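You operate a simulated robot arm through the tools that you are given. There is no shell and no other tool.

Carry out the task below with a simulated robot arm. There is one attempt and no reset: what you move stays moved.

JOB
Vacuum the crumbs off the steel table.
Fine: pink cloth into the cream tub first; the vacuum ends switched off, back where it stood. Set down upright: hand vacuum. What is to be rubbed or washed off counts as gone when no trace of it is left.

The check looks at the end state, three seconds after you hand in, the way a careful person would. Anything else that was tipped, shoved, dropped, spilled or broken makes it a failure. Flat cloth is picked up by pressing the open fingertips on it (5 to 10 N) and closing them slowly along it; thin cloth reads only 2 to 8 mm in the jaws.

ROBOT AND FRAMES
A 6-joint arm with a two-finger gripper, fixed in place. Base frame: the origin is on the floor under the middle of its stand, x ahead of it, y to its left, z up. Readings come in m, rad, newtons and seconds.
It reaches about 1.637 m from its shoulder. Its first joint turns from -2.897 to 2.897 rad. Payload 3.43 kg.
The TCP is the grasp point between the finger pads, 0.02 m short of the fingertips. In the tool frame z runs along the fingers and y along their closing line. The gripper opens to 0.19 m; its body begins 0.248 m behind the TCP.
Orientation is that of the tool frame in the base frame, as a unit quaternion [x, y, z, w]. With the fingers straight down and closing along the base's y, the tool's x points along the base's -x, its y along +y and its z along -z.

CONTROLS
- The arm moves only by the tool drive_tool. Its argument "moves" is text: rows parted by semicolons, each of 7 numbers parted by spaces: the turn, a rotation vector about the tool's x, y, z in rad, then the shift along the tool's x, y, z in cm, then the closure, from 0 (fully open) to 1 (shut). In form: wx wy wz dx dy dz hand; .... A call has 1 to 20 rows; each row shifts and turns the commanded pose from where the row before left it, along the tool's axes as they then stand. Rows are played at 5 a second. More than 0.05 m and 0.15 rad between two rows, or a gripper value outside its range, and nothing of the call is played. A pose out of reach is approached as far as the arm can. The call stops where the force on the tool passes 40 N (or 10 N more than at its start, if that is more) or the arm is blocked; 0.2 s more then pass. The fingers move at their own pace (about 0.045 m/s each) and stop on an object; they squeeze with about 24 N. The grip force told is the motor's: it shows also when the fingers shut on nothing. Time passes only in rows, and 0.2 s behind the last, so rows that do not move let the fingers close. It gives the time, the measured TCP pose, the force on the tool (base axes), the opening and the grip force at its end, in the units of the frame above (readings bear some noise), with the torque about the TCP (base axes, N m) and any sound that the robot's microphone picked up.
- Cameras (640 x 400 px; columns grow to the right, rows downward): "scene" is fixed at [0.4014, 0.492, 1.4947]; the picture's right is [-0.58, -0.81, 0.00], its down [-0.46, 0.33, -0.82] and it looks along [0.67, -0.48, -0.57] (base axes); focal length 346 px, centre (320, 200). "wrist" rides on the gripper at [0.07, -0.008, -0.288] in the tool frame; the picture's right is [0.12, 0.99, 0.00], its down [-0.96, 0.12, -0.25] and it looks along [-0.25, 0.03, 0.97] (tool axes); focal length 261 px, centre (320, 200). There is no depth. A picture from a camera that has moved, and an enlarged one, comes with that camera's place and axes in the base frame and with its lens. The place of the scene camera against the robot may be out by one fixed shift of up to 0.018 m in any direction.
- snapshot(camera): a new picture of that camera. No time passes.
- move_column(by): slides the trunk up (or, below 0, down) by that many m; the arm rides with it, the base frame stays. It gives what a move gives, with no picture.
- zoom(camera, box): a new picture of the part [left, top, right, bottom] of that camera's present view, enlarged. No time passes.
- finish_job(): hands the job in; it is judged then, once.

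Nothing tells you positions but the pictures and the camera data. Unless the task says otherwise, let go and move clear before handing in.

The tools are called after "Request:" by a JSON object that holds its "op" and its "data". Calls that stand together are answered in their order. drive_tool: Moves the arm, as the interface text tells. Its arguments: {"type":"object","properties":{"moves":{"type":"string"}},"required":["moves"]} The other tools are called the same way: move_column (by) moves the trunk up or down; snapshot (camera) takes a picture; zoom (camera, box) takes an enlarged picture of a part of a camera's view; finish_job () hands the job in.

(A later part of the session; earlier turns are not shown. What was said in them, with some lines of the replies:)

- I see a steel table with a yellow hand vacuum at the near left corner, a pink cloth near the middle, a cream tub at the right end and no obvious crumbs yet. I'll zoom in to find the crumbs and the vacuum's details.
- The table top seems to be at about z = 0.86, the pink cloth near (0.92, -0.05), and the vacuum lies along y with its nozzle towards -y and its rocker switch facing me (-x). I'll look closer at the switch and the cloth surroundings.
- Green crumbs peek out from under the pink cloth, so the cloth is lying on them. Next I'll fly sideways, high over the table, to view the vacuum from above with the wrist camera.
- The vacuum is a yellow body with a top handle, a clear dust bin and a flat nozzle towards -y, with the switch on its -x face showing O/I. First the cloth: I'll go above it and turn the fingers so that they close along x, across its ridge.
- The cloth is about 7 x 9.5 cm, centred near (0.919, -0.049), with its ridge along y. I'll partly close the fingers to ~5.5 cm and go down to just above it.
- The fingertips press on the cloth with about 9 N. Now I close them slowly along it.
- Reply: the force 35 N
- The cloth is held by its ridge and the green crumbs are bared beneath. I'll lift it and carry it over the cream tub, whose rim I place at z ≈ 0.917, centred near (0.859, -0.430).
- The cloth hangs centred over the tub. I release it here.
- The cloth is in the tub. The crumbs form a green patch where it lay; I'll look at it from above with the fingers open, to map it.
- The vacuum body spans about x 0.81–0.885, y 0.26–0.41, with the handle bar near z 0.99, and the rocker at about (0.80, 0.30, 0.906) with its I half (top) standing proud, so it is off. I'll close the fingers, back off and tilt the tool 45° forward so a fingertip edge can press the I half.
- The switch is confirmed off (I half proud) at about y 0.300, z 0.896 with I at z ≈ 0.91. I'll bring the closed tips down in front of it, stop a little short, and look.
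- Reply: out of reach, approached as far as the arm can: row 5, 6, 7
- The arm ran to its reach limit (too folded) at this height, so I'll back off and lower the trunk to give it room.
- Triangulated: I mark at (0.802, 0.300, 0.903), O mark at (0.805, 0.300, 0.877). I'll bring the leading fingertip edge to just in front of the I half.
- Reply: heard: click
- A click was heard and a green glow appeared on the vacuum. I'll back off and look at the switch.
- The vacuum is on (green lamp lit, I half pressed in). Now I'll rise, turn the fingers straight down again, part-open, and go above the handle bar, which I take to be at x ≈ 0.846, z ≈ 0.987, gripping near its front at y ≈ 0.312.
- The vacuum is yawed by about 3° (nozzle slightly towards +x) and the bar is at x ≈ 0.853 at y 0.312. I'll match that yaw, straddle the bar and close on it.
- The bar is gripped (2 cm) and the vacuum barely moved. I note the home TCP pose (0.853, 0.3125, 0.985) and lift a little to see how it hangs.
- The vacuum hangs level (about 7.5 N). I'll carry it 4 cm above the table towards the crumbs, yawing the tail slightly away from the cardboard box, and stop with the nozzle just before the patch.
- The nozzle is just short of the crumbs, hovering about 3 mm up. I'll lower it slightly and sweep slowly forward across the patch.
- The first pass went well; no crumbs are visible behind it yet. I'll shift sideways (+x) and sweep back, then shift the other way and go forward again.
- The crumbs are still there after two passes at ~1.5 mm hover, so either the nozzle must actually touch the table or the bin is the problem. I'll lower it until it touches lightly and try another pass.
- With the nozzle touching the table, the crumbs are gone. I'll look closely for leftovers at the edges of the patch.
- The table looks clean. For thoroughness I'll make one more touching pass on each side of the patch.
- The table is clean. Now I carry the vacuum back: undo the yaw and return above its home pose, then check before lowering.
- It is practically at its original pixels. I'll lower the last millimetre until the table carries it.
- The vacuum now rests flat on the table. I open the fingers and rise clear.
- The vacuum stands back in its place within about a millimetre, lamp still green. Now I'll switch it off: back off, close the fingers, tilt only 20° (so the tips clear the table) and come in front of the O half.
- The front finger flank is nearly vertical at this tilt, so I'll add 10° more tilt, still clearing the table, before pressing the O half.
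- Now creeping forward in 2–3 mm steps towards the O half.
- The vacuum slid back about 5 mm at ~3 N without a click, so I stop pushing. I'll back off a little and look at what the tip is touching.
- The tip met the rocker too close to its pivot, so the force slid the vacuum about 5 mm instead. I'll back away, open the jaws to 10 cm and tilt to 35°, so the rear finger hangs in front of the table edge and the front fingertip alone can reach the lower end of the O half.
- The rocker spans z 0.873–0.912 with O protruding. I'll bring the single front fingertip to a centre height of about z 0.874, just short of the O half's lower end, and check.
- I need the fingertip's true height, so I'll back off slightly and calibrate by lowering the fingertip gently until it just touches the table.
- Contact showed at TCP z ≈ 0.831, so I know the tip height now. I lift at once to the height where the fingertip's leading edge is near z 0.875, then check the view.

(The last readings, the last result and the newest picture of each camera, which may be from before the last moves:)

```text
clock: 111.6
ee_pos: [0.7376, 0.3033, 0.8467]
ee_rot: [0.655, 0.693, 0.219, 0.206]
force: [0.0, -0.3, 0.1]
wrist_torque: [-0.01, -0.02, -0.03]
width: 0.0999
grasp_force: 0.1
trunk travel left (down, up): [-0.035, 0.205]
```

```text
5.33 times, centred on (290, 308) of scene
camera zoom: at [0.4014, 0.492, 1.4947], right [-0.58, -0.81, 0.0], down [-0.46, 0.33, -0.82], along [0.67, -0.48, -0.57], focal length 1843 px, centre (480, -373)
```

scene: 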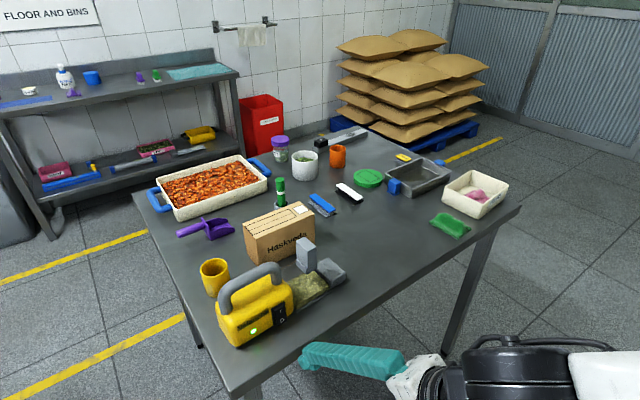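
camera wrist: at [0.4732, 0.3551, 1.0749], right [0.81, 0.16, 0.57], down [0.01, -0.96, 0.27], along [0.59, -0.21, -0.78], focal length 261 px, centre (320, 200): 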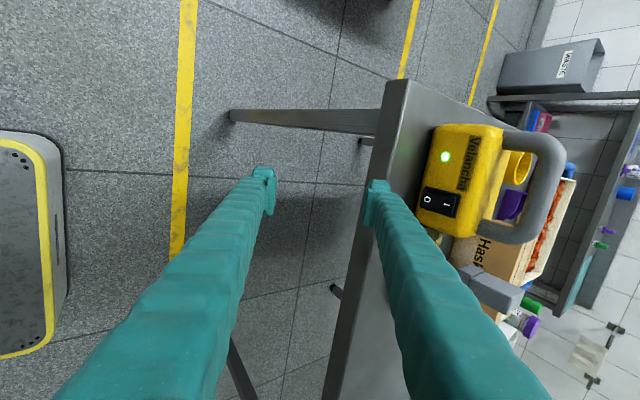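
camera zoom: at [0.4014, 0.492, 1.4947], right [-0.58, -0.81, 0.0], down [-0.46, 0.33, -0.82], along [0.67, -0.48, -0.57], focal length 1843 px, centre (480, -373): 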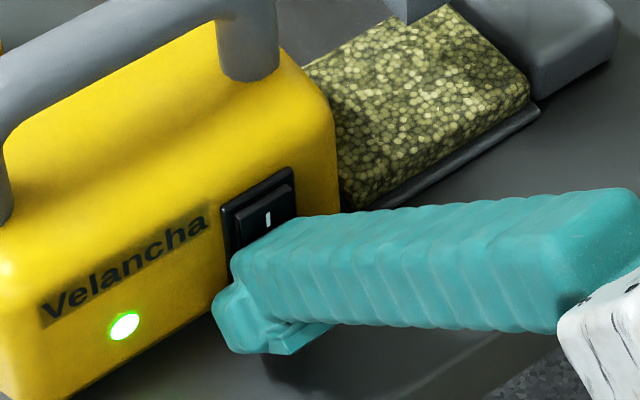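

Request:
{"op": "drive_tool", "data": {"moves": "0 0 0 0 0.165 0.115 0.474;0 0 0 0 0 0 0.474"}}

Request:
{"op": "drive_tool", "data": {"moves": "0 0 0 0 0.165 0.115 0.474;0 0 0 0 0 0 0.474"}}

Request:
{"op": "zoom", "data": {"camera": "scene", "box": [240, 270, 340, 345]}}

```text
clock: 112.2
ee_pos: [0.7407, 0.304, 0.8459]
ee_rot: [0.655, 0.693, 0.218, 0.207]
force: [-2.1, 0.6, 2.0]
wrist_torque: [-0.04, -0.23, -0.04]
width: 0.0993
grasp_force: 0.0
trunk travel left (down, up): [-0.035, 0.205]
```

```text
clock: 112.8
ee_pos: [0.7412, 0.3031, 0.8465]
ee_rot: [0.655, 0.693, 0.219, 0.207]
force: [-3.3, 0.1, 1.6]
wrist_torque: [-0.03, -0.23, 0.02]
width: 0.0994
grasp_force: 0.0
trunk travel left (down, up): [-0.035, 0.205]
```

```text
5.33 times, centred on (290, 308) of scene
camera zoom: at [0.4014, 0.492, 1.4947], right [-0.58, -0.81, 0.0], down [-0.46, 0.33, -0.82], along [0.67, -0.48, -0.57], focal length 1843 px, centre (480, -373)
```

zoom: 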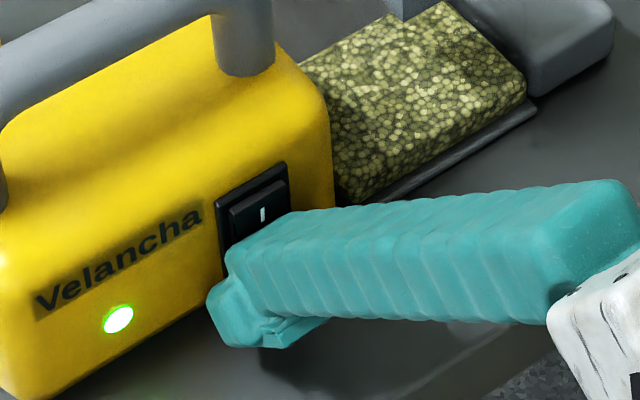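

The tip is now pressing near the O end at ~3 N and the vacuum has slid another ~3 mm without a click. I'll inspect the contact closely before doing anything more.

Request:
{"op": "zoom", "data": {"camera": "scene", "box": [255, 285, 305, 325]}}

Request:
{"op": "zoom", "data": {"camera": "wrist", "box": [330, 150, 410, 220]}}

```text
10.00 times, centred on (280, 305) of scene
camera zoom: at [0.4014, 0.492, 1.4947], right [-0.58, -0.81, 0.0], down [-0.46, 0.33, -0.82], along [0.67, -0.48, -0.57], focal length 3455 px, centre (720, -850)
```

zoom: 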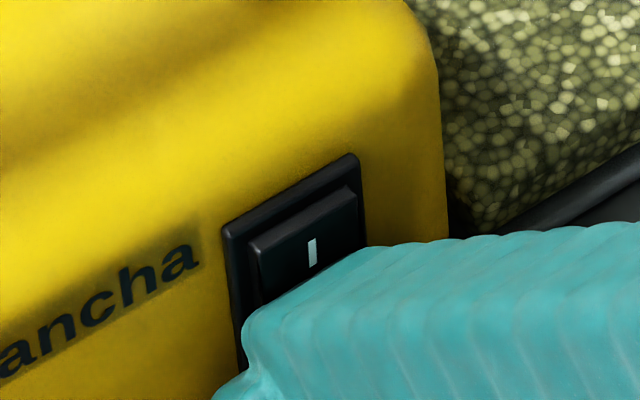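

```text
5.71 times, centred on (370, 185) of wrist
camera zoom: at [0.5663, 0.3649, 1.0772], right [0.81, 0.16, 0.57], down [0.01, -0.96, 0.27], along [0.59, -0.21, -0.78], focal length 1489 px, centre (34, 286)
```

zoom: 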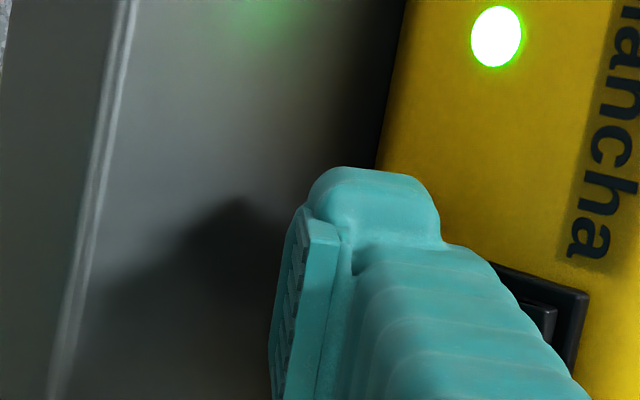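

From the picture, the thick part of the finger meets the rocker near its pivot, so this pose cannot flip it. Better: straddle the vacuum body with both fingers so the near finger's inner tip presses the O end while the far finger holds the body. I'll retreat, rise and get above it, slightly tilted.

Request:
{"op": "drive_tool", "data": {"moves": "0 0 0 0 -2.46 -1.72 0.474;0 0 0 0 -2.46 -1.72 0.474;0 0 0 0 2.58 -3.69 0.474;0 0 0 0 2.58 -3.69 0.474;0 0 0 0 2.58 -3.69 0.474;0 0 0 0 2.58 -3.69 0.474;0 0 0 0 2.58 -3.69 0.474;0 0 0 0 2.58 -3.69 0.395;0.1178 0 0 0 0 0 0.395;0.1178 0 0 0 0 0 0.395;0.1178 0 0 0 0 0 0.395;0.1178 0 0 0 0 0 0.395;0 0 0 -0.3 4.18 0.587 0.395;0 0 0 -0.3 4.18 0.587 0.395;0 0 0 -0.3 4.18 0.587 0.395;0 0 0 -0.3 4.18 0.587 0.395;0 0 0 0 0 0 0.395"}}

Request:
{"op": "snapshot", "data": {"camera": "wrist"}}

Request:
{"op": "zoom", "data": {"camera": "wrist", "box": [250, 90, 430, 270]}}

Request:
{"op": "zoom", "data": {"camera": "scene", "box": [200, 200, 360, 350]}}

```text
clock: 116.4
ee_pos: [0.8512, 0.2973, 1.1152]
ee_rot: [0.686, 0.725, 0.05, 0.048]
force: [-0.5, 0.1, 0.0]
wrist_torque: [-0.02, 0.08, 0.0]
width: 0.1149
grasp_force: 0.0
trunk travel left (down, up): [-0.035, 0.205]
```

```text
taken
camera wrist: at [0.7988, 0.3663, 1.3989], right [0.98, 0.17, 0.14], down [0.13, -0.96, 0.26], along [0.18, -0.24, -0.96], focal length 261 px, centre (320, 200)
```

wrist: 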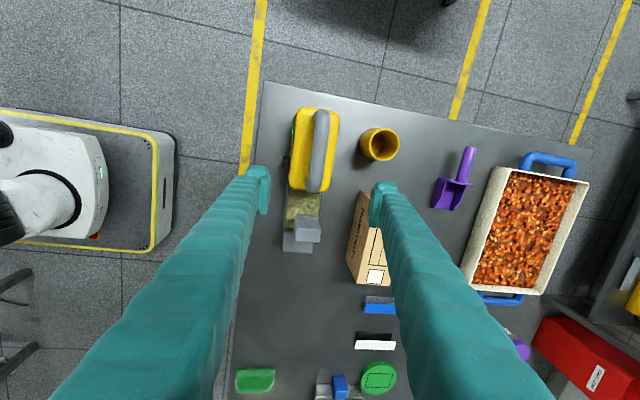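

```text
2.22 times, centred on (340, 180) of wrist
camera zoom: at [0.7988, 0.3663, 1.3989], right [0.98, 0.17, 0.14], down [0.13, -0.96, 0.26], along [0.18, -0.24, -0.96], focal length 579 px, centre (276, 244)
```

zoom: 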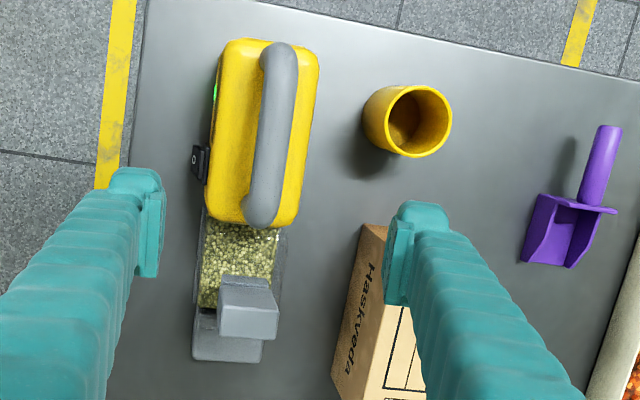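

```text
2.67 times, centred on (280, 275) of scene
camera zoom: at [0.4014, 0.492, 1.4947], right [-0.58, -0.81, 0.0], down [-0.46, 0.33, -0.82], along [0.67, -0.48, -0.57], focal length 921 px, centre (427, 0)
```

zoom: 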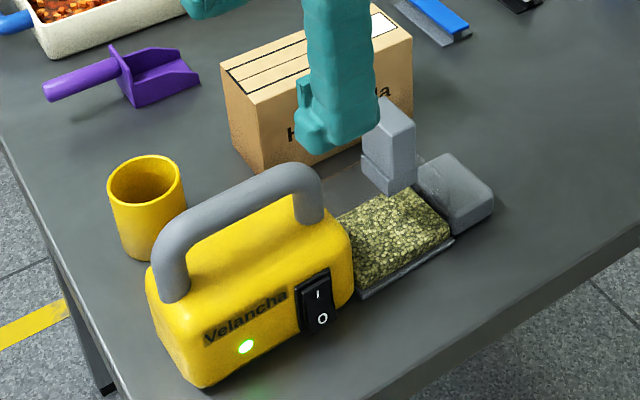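

Request:
{"op": "drive_tool", "data": {"moves": "0 0 0 0 -0.6 4.277 0.395;0 0 0 0 -0.6 4.277 0.395;0 0 0 0 -0.6 4.277 0.395;0 0 0 0 -0.35 2.5 0.395;0 0 0 0 0 0 0.395"}}

Request:
{"op": "zoom", "data": {"camera": "wrist", "box": [220, 60, 420, 260]}}

Request:
{"op": "zoom", "data": {"camera": "scene", "box": [200, 230, 340, 350]}}

```text
clock: 117.6
ee_pos: [0.8512, 0.2983, 0.9625]
ee_rot: [0.686, 0.725, 0.051, 0.048]
force: [-0.4, 0.1, 0.6]
wrist_torque: [-0.03, 0.02, -0.02]
width: 0.1149
grasp_force: 0.1
trunk travel left (down, up): [-0.035, 0.205]
```

```text
2.00 times, centred on (320, 160) of wrist
camera zoom: at [0.7988, 0.3659, 1.2455], right [0.98, 0.17, 0.14], down [0.13, -0.96, 0.26], along [0.18, -0.24, -0.96], focal length 521 px, centre (320, 280)
```

zoom: 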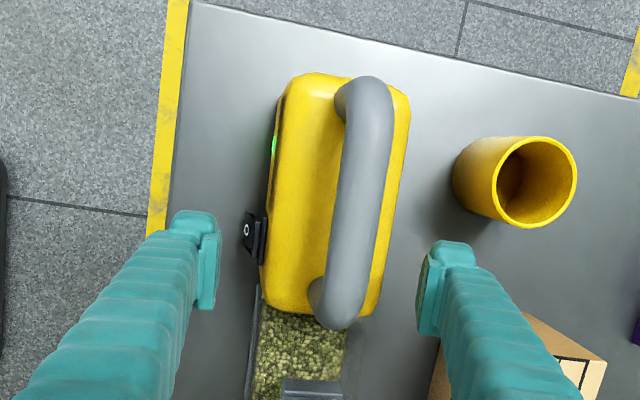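

```text
3.33 times, centred on (270, 290) of scene
camera zoom: at [0.4014, 0.492, 1.4947], right [-0.58, -0.81, 0.0], down [-0.46, 0.33, -0.82], along [0.67, -0.48, -0.57], focal length 1152 px, centre (487, -100)
```

zoom: 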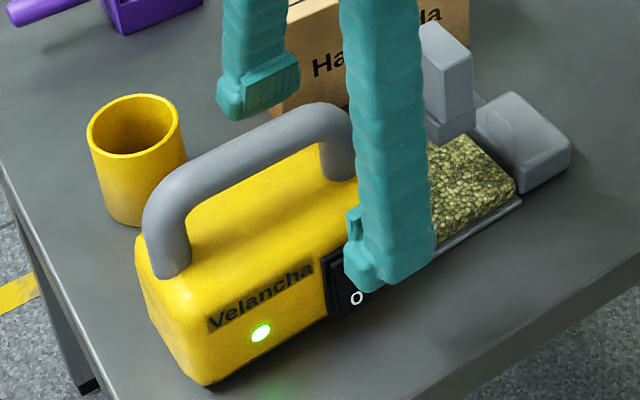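

Both fingers straddle the body properly, the near one beside the switch. I lower the rest of the way so its tip comes level with the O end.

Request:
{"op": "drive_tool", "data": {"moves": "0 0 0 0.2 -0.294 2.1 0.395;0 0 0 0 -0.294 2.1 0.395;0 0 0 0 -0.2 1.4 0.395;0 0 0 0 -0.08 0.6 0.395;0 0 0 0 0 0 0.395"}}

Request:
{"op": "zoom", "data": {"camera": "wrist", "box": [220, 60, 420, 260]}}

Request:
{"op": "zoom", "data": {"camera": "scene", "box": [230, 260, 330, 345]}}

```text
clock: 118.8
ee_pos: [0.8513, 0.2992, 0.8989]
ee_rot: [0.686, 0.725, 0.051, 0.048]
force: [2.9, -0.5, 0.7]
wrist_torque: [0.0, 0.08, -0.01]
width: 0.1158
grasp_force: 0.3
trunk travel left (down, up): [-0.035, 0.205]
```

```text
2.00 times, centred on (320, 160) of wrist
camera zoom: at [0.7989, 0.3675, 1.1821], right [0.98, 0.17, 0.14], down [0.13, -0.96, 0.26], along [0.18, -0.24, -0.96], focal length 521 px, centre (320, 280)
```

zoom: 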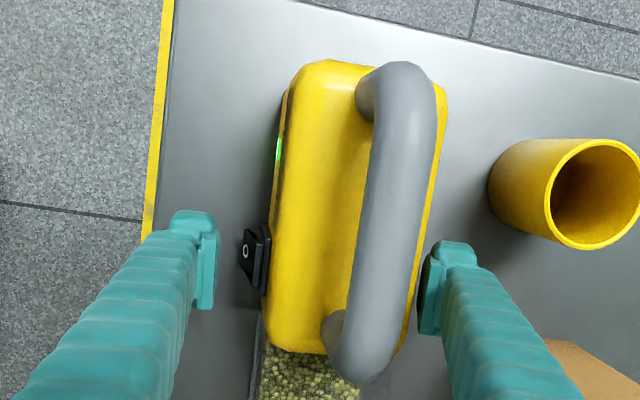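

```text
4.71 times, centred on (280, 302) of scene
camera zoom: at [0.4014, 0.492, 1.4947], right [-0.58, -0.81, 0.0], down [-0.46, 0.33, -0.82], along [0.67, -0.48, -0.57], focal length 1626 px, centre (508, -282)
```

zoom: 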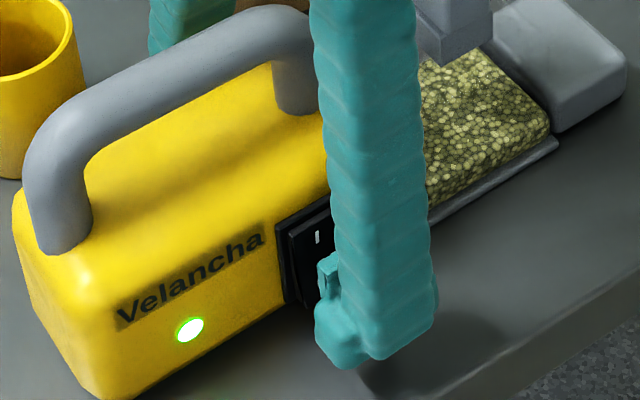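

The far finger already touches the far side lightly. I now close slowly: this pushes the vacuum back towards its place and brings the near tip onto the O end.

Request:
{"op": "drive_tool", "data": {"moves": "0 0 0 0 0 0 0.405;0 0 0 0 0 0 0.415;0 0 0 0 0 0 0.425;0 0 0 0 0 0 0.435;0 0 0 0 0 0 0.445;0 0 0 0 0 0 0.45;0 0 0 0 0 0 0.455;0 0 0 0 0 0 0.455"}}

Request:
{"op": "zoom", "data": {"camera": "wrist", "box": [220, 60, 420, 260]}}

Request:
{"op": "zoom", "data": {"camera": "scene", "box": [230, 260, 330, 345]}}

```text
clock: 120.6
ee_pos: [0.8518, 0.2994, 0.8975]
ee_rot: [0.685, 0.725, 0.051, 0.047]
force: [2.3, 0.5, 0.6]
wrist_torque: [0.0, 0.06, 0.05]
width: 0.1045
grasp_force: 0.9
trunk travel left (down, up): [-0.035, 0.205]
```

```text
2.00 times, centred on (320, 160) of wrist
camera zoom: at [0.7988, 0.3676, 1.1825], right [0.98, 0.17, 0.14], down [0.13, -0.96, 0.26], along [0.18, -0.24, -0.96], focal length 521 px, centre (320, 280)
```

zoom: 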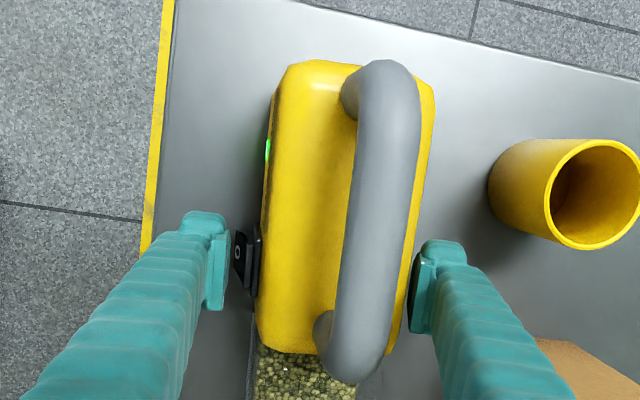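

```text
4.71 times, centred on (280, 302) of scene
camera zoom: at [0.4014, 0.492, 1.4947], right [-0.58, -0.81, 0.0], down [-0.46, 0.33, -0.82], along [0.67, -0.48, -0.57], focal length 1626 px, centre (508, -282)
```

zoom: 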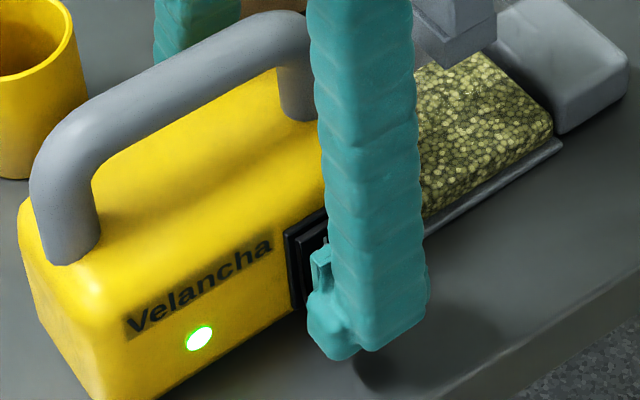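

Request:
{"op": "drive_tool", "data": {"moves": "0 0 0 0 0 0 0.46;0 0 0 0 0 0 0.465;0 0 0 0 0 0 0.47;0 0 0 0 0 0 0.47"}}

Request:
{"op": "drive_tool", "data": {"moves": "0 0 0 0 0 0 0.475;0 0 0 0 0 0 0.48;0 0 0 0 0 0 0.48"}}

Request:
{"op": "zoom", "data": {"camera": "scene", "box": [230, 260, 330, 345]}}

```text
clock: 121.6
ee_pos: [0.8516, 0.3007, 0.8979]
ee_rot: [0.686, 0.725, 0.051, 0.048]
force: [3.3, 0.7, 0.5]
wrist_torque: [-0.04, 0.08, 0.04]
width: 0.102
grasp_force: 0.8
trunk travel left (down, up): [-0.035, 0.205]
```

```text
clock: 122.4
ee_pos: [0.8516, 0.3005, 0.8978]
ee_rot: [0.685, 0.725, 0.051, 0.048]
force: [3.3, -0.1, 1.3]
wrist_torque: [0.01, 0.0, 0.06]
width: 0.1005
grasp_force: 1.2
trunk travel left (down, up): [-0.035, 0.205]
```

```text
4.71 times, centred on (280, 302) of scene
camera zoom: at [0.4014, 0.492, 1.4947], right [-0.58, -0.81, 0.0], down [-0.46, 0.33, -0.82], along [0.67, -0.48, -0.57], focal length 1626 px, centre (508, -282)
```

zoom: 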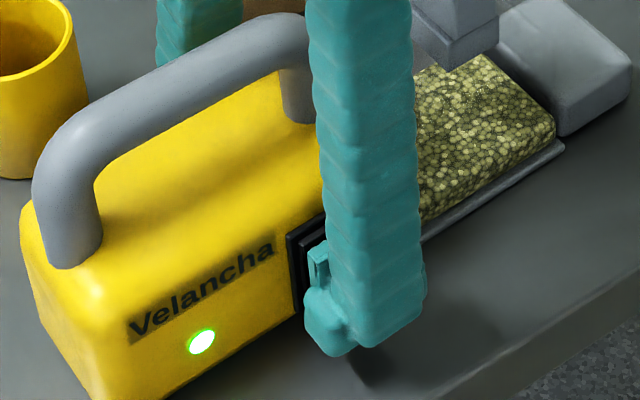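

Request:
{"op": "drive_tool", "data": {"moves": "0 0 0 0 0 0 0.485;0 0 0 0 0 0 0.49;0 0 0 0 0 0 0.49"}}

Request:
{"op": "drive_tool", "data": {"moves": "0 0 0 0 0 0 0.495;0 0 0 0 0 0 0.5;0 0 0 0 0 0 0.5"}}

Request:
{"op": "zoom", "data": {"camera": "scene", "box": [230, 260, 330, 345]}}

Request:
{"op": "zoom", "data": {"camera": "wrist", "box": [270, 140, 350, 230]}}

```text
clock: 123.2
ee_pos: [0.8514, 0.2997, 0.8988]
ee_rot: [0.685, 0.725, 0.05, 0.049]
force: [0.7, -1.1, 0.6]
wrist_torque: [-0.05, 0.22, 0.07]
width: 0.0977
grasp_force: 19.8
trunk travel left (down, up): [-0.035, 0.205]
heard: click
```

```text
clock: 124.0
ee_pos: [0.8511, 0.3002, 0.8995]
ee_rot: [0.686, 0.724, 0.05, 0.048]
force: [-1.0, -0.6, 0.1]
wrist_torque: [-0.04, 0.35, 0.18]
width: 0.0975
grasp_force: 24.4
trunk travel left (down, up): [-0.035, 0.205]
```

```text
4.71 times, centred on (280, 302) of scene
camera zoom: at [0.4014, 0.492, 1.4947], right [-0.58, -0.81, 0.0], down [-0.46, 0.33, -0.82], along [0.67, -0.48, -0.57], focal length 1626 px, centre (508, -282)
```

zoom: 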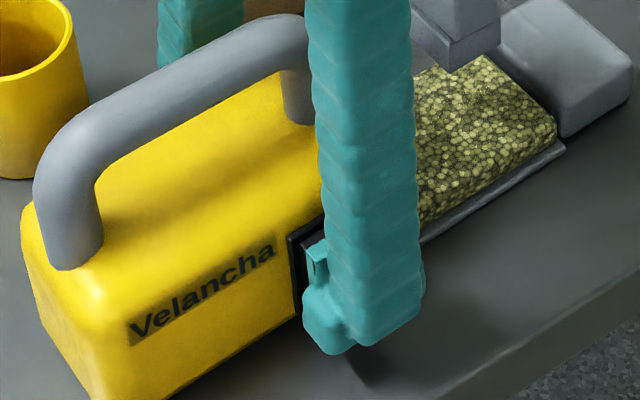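

```text
4.44 times, centred on (310, 185) of wrist
camera zoom: at [0.7987, 0.3676, 1.1825], right [0.98, 0.17, 0.14], down [0.13, -0.96, 0.26], along [0.18, -0.24, -0.96], focal length 1158 px, centre (364, 267)
```

zoom: 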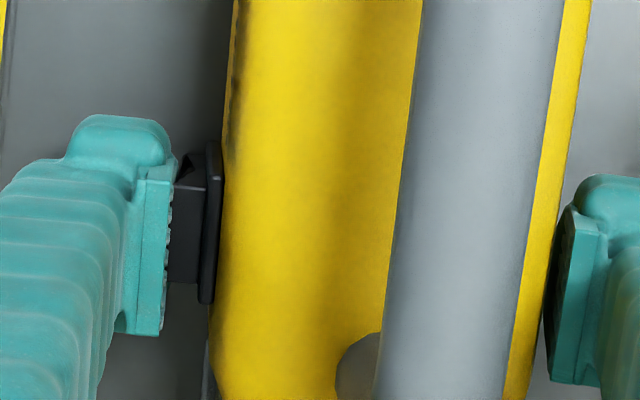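

Click, and the green lamp went out: it is off, without tipping. I open the fingers and rise straight up.

Request:
{"op": "drive_tool", "data": {"moves": "0 0 0 0 0 0 0.48;0 0 0 0 0 0 0.44;0 0 0 0 0 0 0.39;0 0 0 0 0 0 0.39;0 0 0 0 0 0 0.39"}}

Request:
{"op": "drive_tool", "data": {"moves": "0 0 0 0 0.28 -2.0 0.39;0 0 0 0 0.56 -4.0 0.39;0 0 0 0 0.6 -4.277 0.39;0 0 0 0 0.6 -4.277 0.39;0 0 0 0 0.6 -4.277 0.39;0 0 0 0 0.35 -2.5 0.39;0 0 0 0 0 0 0.39"}}

Request:
{"op": "zoom", "data": {"camera": "scene", "box": [200, 230, 360, 350]}}

Request:
{"op": "snapshot", "data": {"camera": "wrist"}}

```text
clock: 125.2
ee_pos: [0.851, 0.2997, 0.8978]
ee_rot: [0.686, 0.725, 0.051, 0.048]
force: [-0.1, 0.4, 0.0]
wrist_torque: [0.01, 0.01, -0.03]
width: 0.1159
grasp_force: 0.1
trunk travel left (down, up): [-0.035, 0.205]
```

```text
clock: 126.8
ee_pos: [0.8518, 0.2993, 1.1162]
ee_rot: [0.686, 0.725, 0.051, 0.048]
force: [0.2, 0.0, 1.1]
wrist_torque: [0.03, 0.0, 0.01]
width: 0.1158
grasp_force: 0.1
trunk travel left (down, up): [-0.035, 0.205]
```

```text
3.33 times, centred on (280, 290) of scene
camera zoom: at [0.4014, 0.492, 1.4947], right [-0.58, -0.81, 0.0], down [-0.46, 0.33, -0.82], along [0.67, -0.48, -0.57], focal length 1152 px, centre (453, -100)
```

zoom: 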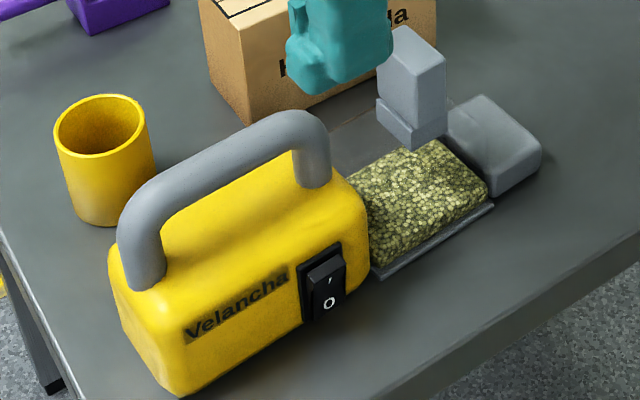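

```text
taken
camera wrist: at [0.7993, 0.3673, 1.3987], right [0.98, 0.17, 0.14], down [0.13, -0.96, 0.26], along [0.18, -0.24, -0.96], focal length 261 px, centre (320, 200)
```

wrist: 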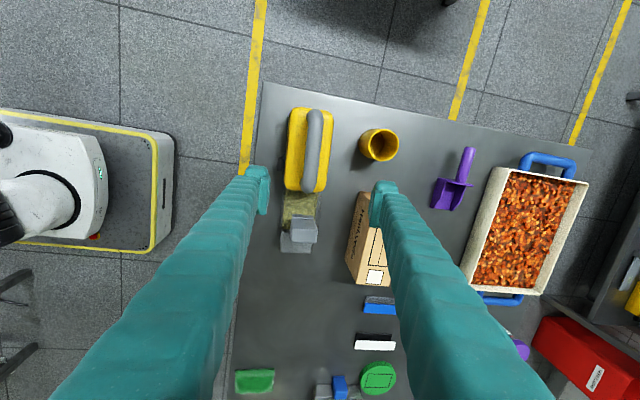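

The switch is off, lamp dark, and the vacuum looks back on its starting pixels. I'll compare with the very first close-ups and check the whole scene.

Request:
{"op": "zoom", "data": {"camera": "scene", "box": [260, 290, 310, 330]}}

Request:
{"op": "zoom", "data": {"camera": "scene", "box": [270, 230, 360, 310]}}

Request:
{"op": "snapshot", "data": {"camera": "scene"}}

Request:
{"op": "zoom", "data": {"camera": "scene", "box": [320, 140, 520, 265]}}

Request:
{"op": "zoom", "data": {"camera": "scene", "box": [330, 200, 420, 272]}}

```text
10.00 times, centred on (285, 310) of scene
camera zoom: at [0.4014, 0.492, 1.4947], right [-0.58, -0.81, 0.0], down [-0.46, 0.33, -0.82], along [0.67, -0.48, -0.57], focal length 3455 px, centre (670, -900)
```

zoom: 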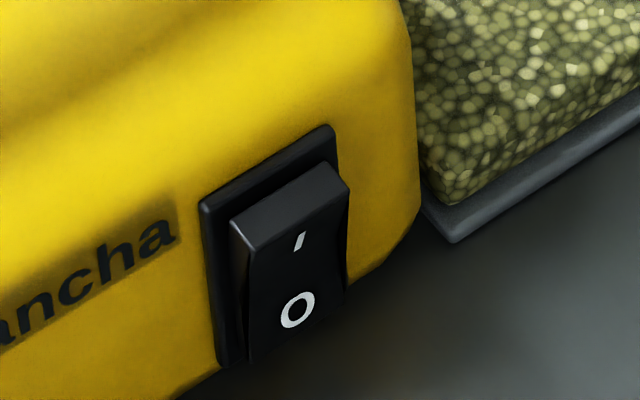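

```text
5.00 times, centred on (315, 270) of scene
camera zoom: at [0.4014, 0.492, 1.4947], right [-0.58, -0.81, 0.0], down [-0.46, 0.33, -0.82], along [0.67, -0.48, -0.57], focal length 1728 px, centre (345, -150)
```

zoom: 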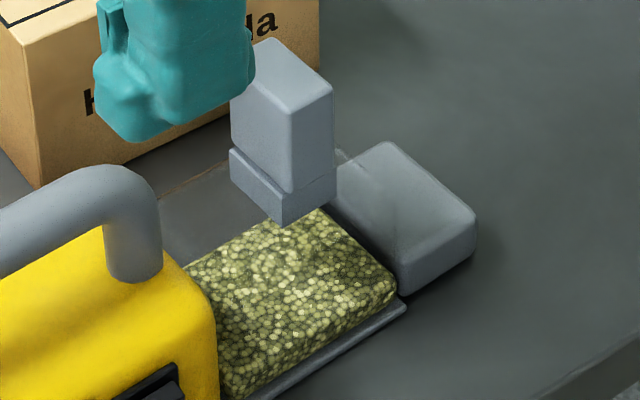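

```text
taken
```

scene: 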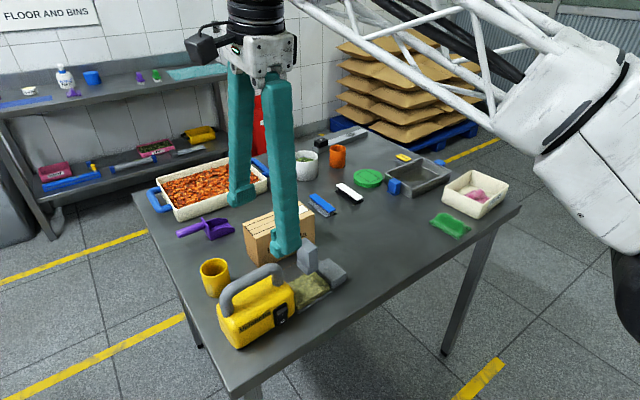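

```text
3.20 times, centred on (420, 202) of scene
camera zoom: at [0.4014, 0.492, 1.4947], right [-0.58, -0.81, 0.0], down [-0.46, 0.33, -0.82], along [0.67, -0.48, -0.57], focal length 1106 px, centre (0, 192)
```

zoom: 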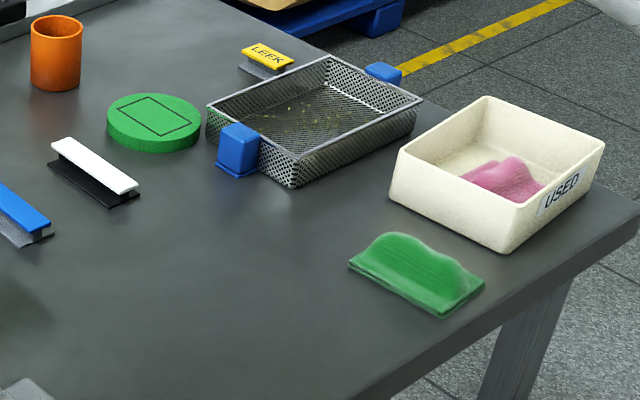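

```text
5.56 times, centred on (375, 236) of scene
camera zoom: at [0.4014, 0.492, 1.4947], right [-0.58, -0.81, 0.0], down [-0.46, 0.33, -0.82], along [0.67, -0.48, -0.57], focal length 1920 px, centre (14, 0)
```

zoom: 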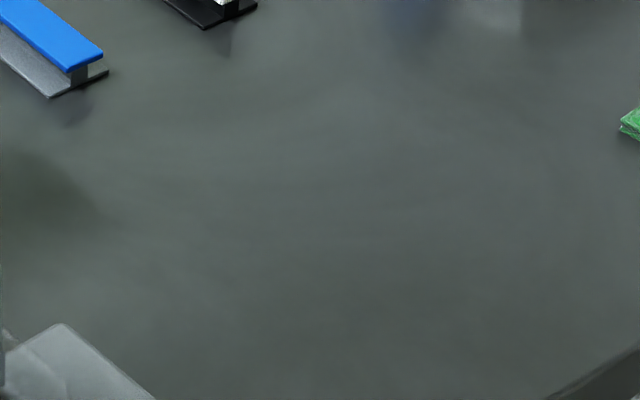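

Everything matches the starting picture to within a millimetre or two, and the table looks clean. I'll straighten the tool, move away from the vacuum and inspect the crumb area from above once more.

Request:
{"op": "drive_tool", "data": {"moves": "0 0 0 0 0 -4 0.39;0.07 0 0 0 0 -3 0.39;0.07 0 0.055 0 0 0 0.2;0 0 0 -4 0.7 0 0;0 0 0 -4 0.7 0 0;0 0 0 -4 0.7 0 0;0 0 0 -4 0.7 0 0;0 0 0 -4 0.7 0 0;0 0 0 -4 0.7 0 0;0 0 0 -4 0.7 0 0;0 0 0 -4 0.7 0 0;0 0 0 0 0 0 0;0 0 0 0 0 0 0"}}

Request:
{"op": "snapshot", "data": {"camera": "wrist"}}

Request:
{"op": "zoom", "data": {"camera": "wrist", "box": [250, 100, 410, 220]}}

Request:
{"op": "zoom", "data": {"camera": "wrist", "box": [230, 0, 430, 130]}}

Request:
{"op": "snapshot", "data": {"camera": "scene"}}

```text
clock: 129.6
ee_pos: [0.8632, -0.0333, 1.1199]
ee_rot: [0.707, 0.707, 0.002, 0.001]
force: [0.7, -0.4, -0.1]
wrist_torque: [-0.01, -0.01, 0.02]
width: 0.19
grasp_force: 0.1
out of reach, approached as far as the arm can: row 2, 3, 11
trunk travel left (down, up): [-0.035, 0.205]
```

```text
taken
camera wrist: at [0.853, 0.0365, 1.4072], right [0.99, 0.12, 0.01], down [0.11, -0.96, 0.25], along [0.04, -0.24, -0.97], focal length 261 px, centre (320, 200)
```

wrist: 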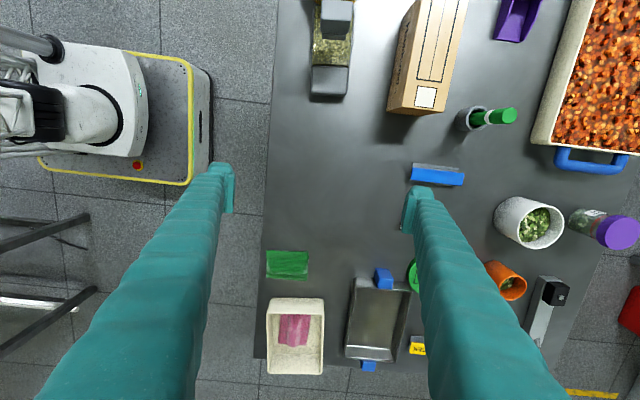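

```text
3.33 times, centred on (330, 160) of wrist
camera zoom: at [0.853, 0.0365, 1.4072], right [0.99, 0.12, 0.01], down [0.11, -0.96, 0.25], along [0.04, -0.24, -0.97], focal length 869 px, centre (287, 333)
```

zoom: 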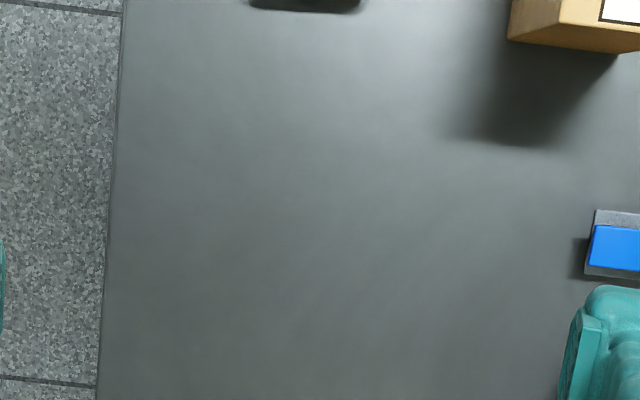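

```text
3.08 times, centred on (330, 65) of wrist
camera zoom: at [0.853, 0.0365, 1.4072], right [0.99, 0.12, 0.01], down [0.11, -0.96, 0.25], along [0.04, -0.24, -0.97], focal length 802 px, centre (289, 615)
```

zoom: 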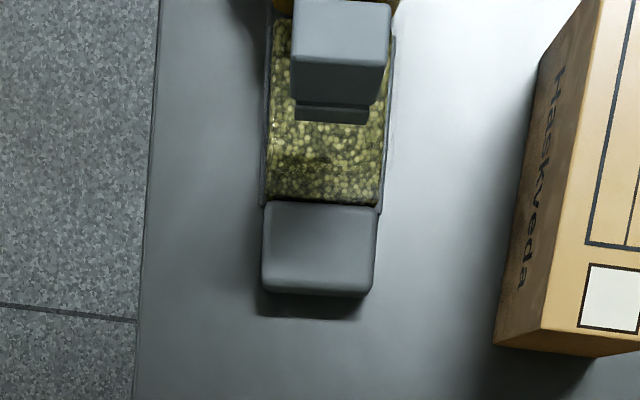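

```text
taken
```

scene: 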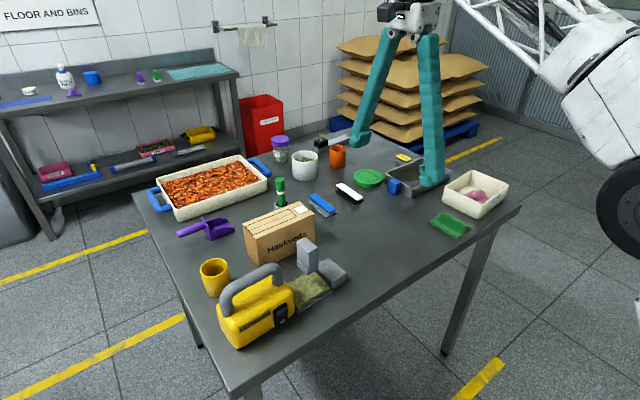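

The crumb area is clean from both cameras, the pink cloth lies in the cream tub, the vacuum stands upright and off where it started, nothing else has moved and the arm is clear. I hand the job in.

Request:
{"op": "finish_job", "data": {}}

```text
The job is handed in.
```

The crumbs are off the steel table, and neither camera shows any trace left where they lay. The job is handed in; I don't have the check's result.

- **Cloth:** the pink cloth went into the cream tub first, before any vacuuming.
- **Crumbs:** they were under the cloth. The first passes, with the nozzle held just above the table, picked up nothing. Once the nozzle touched the table, they came up.
- **Vacuum:** it is switched off (lamp dark, O side pressed in), upright and within about 1–2 mm of where it first stood. My first attempts to switch it off pushed it back about 8 mm. Gripping it from both sides to press the switch brought it back.
- **Everything else:** nothing else appears moved in the last pictures, and the arm is clear with the gripper empty.

While checking fingertip height I pressed one finger lightly on the table edge, about 20 N at most. I see no mark from it.
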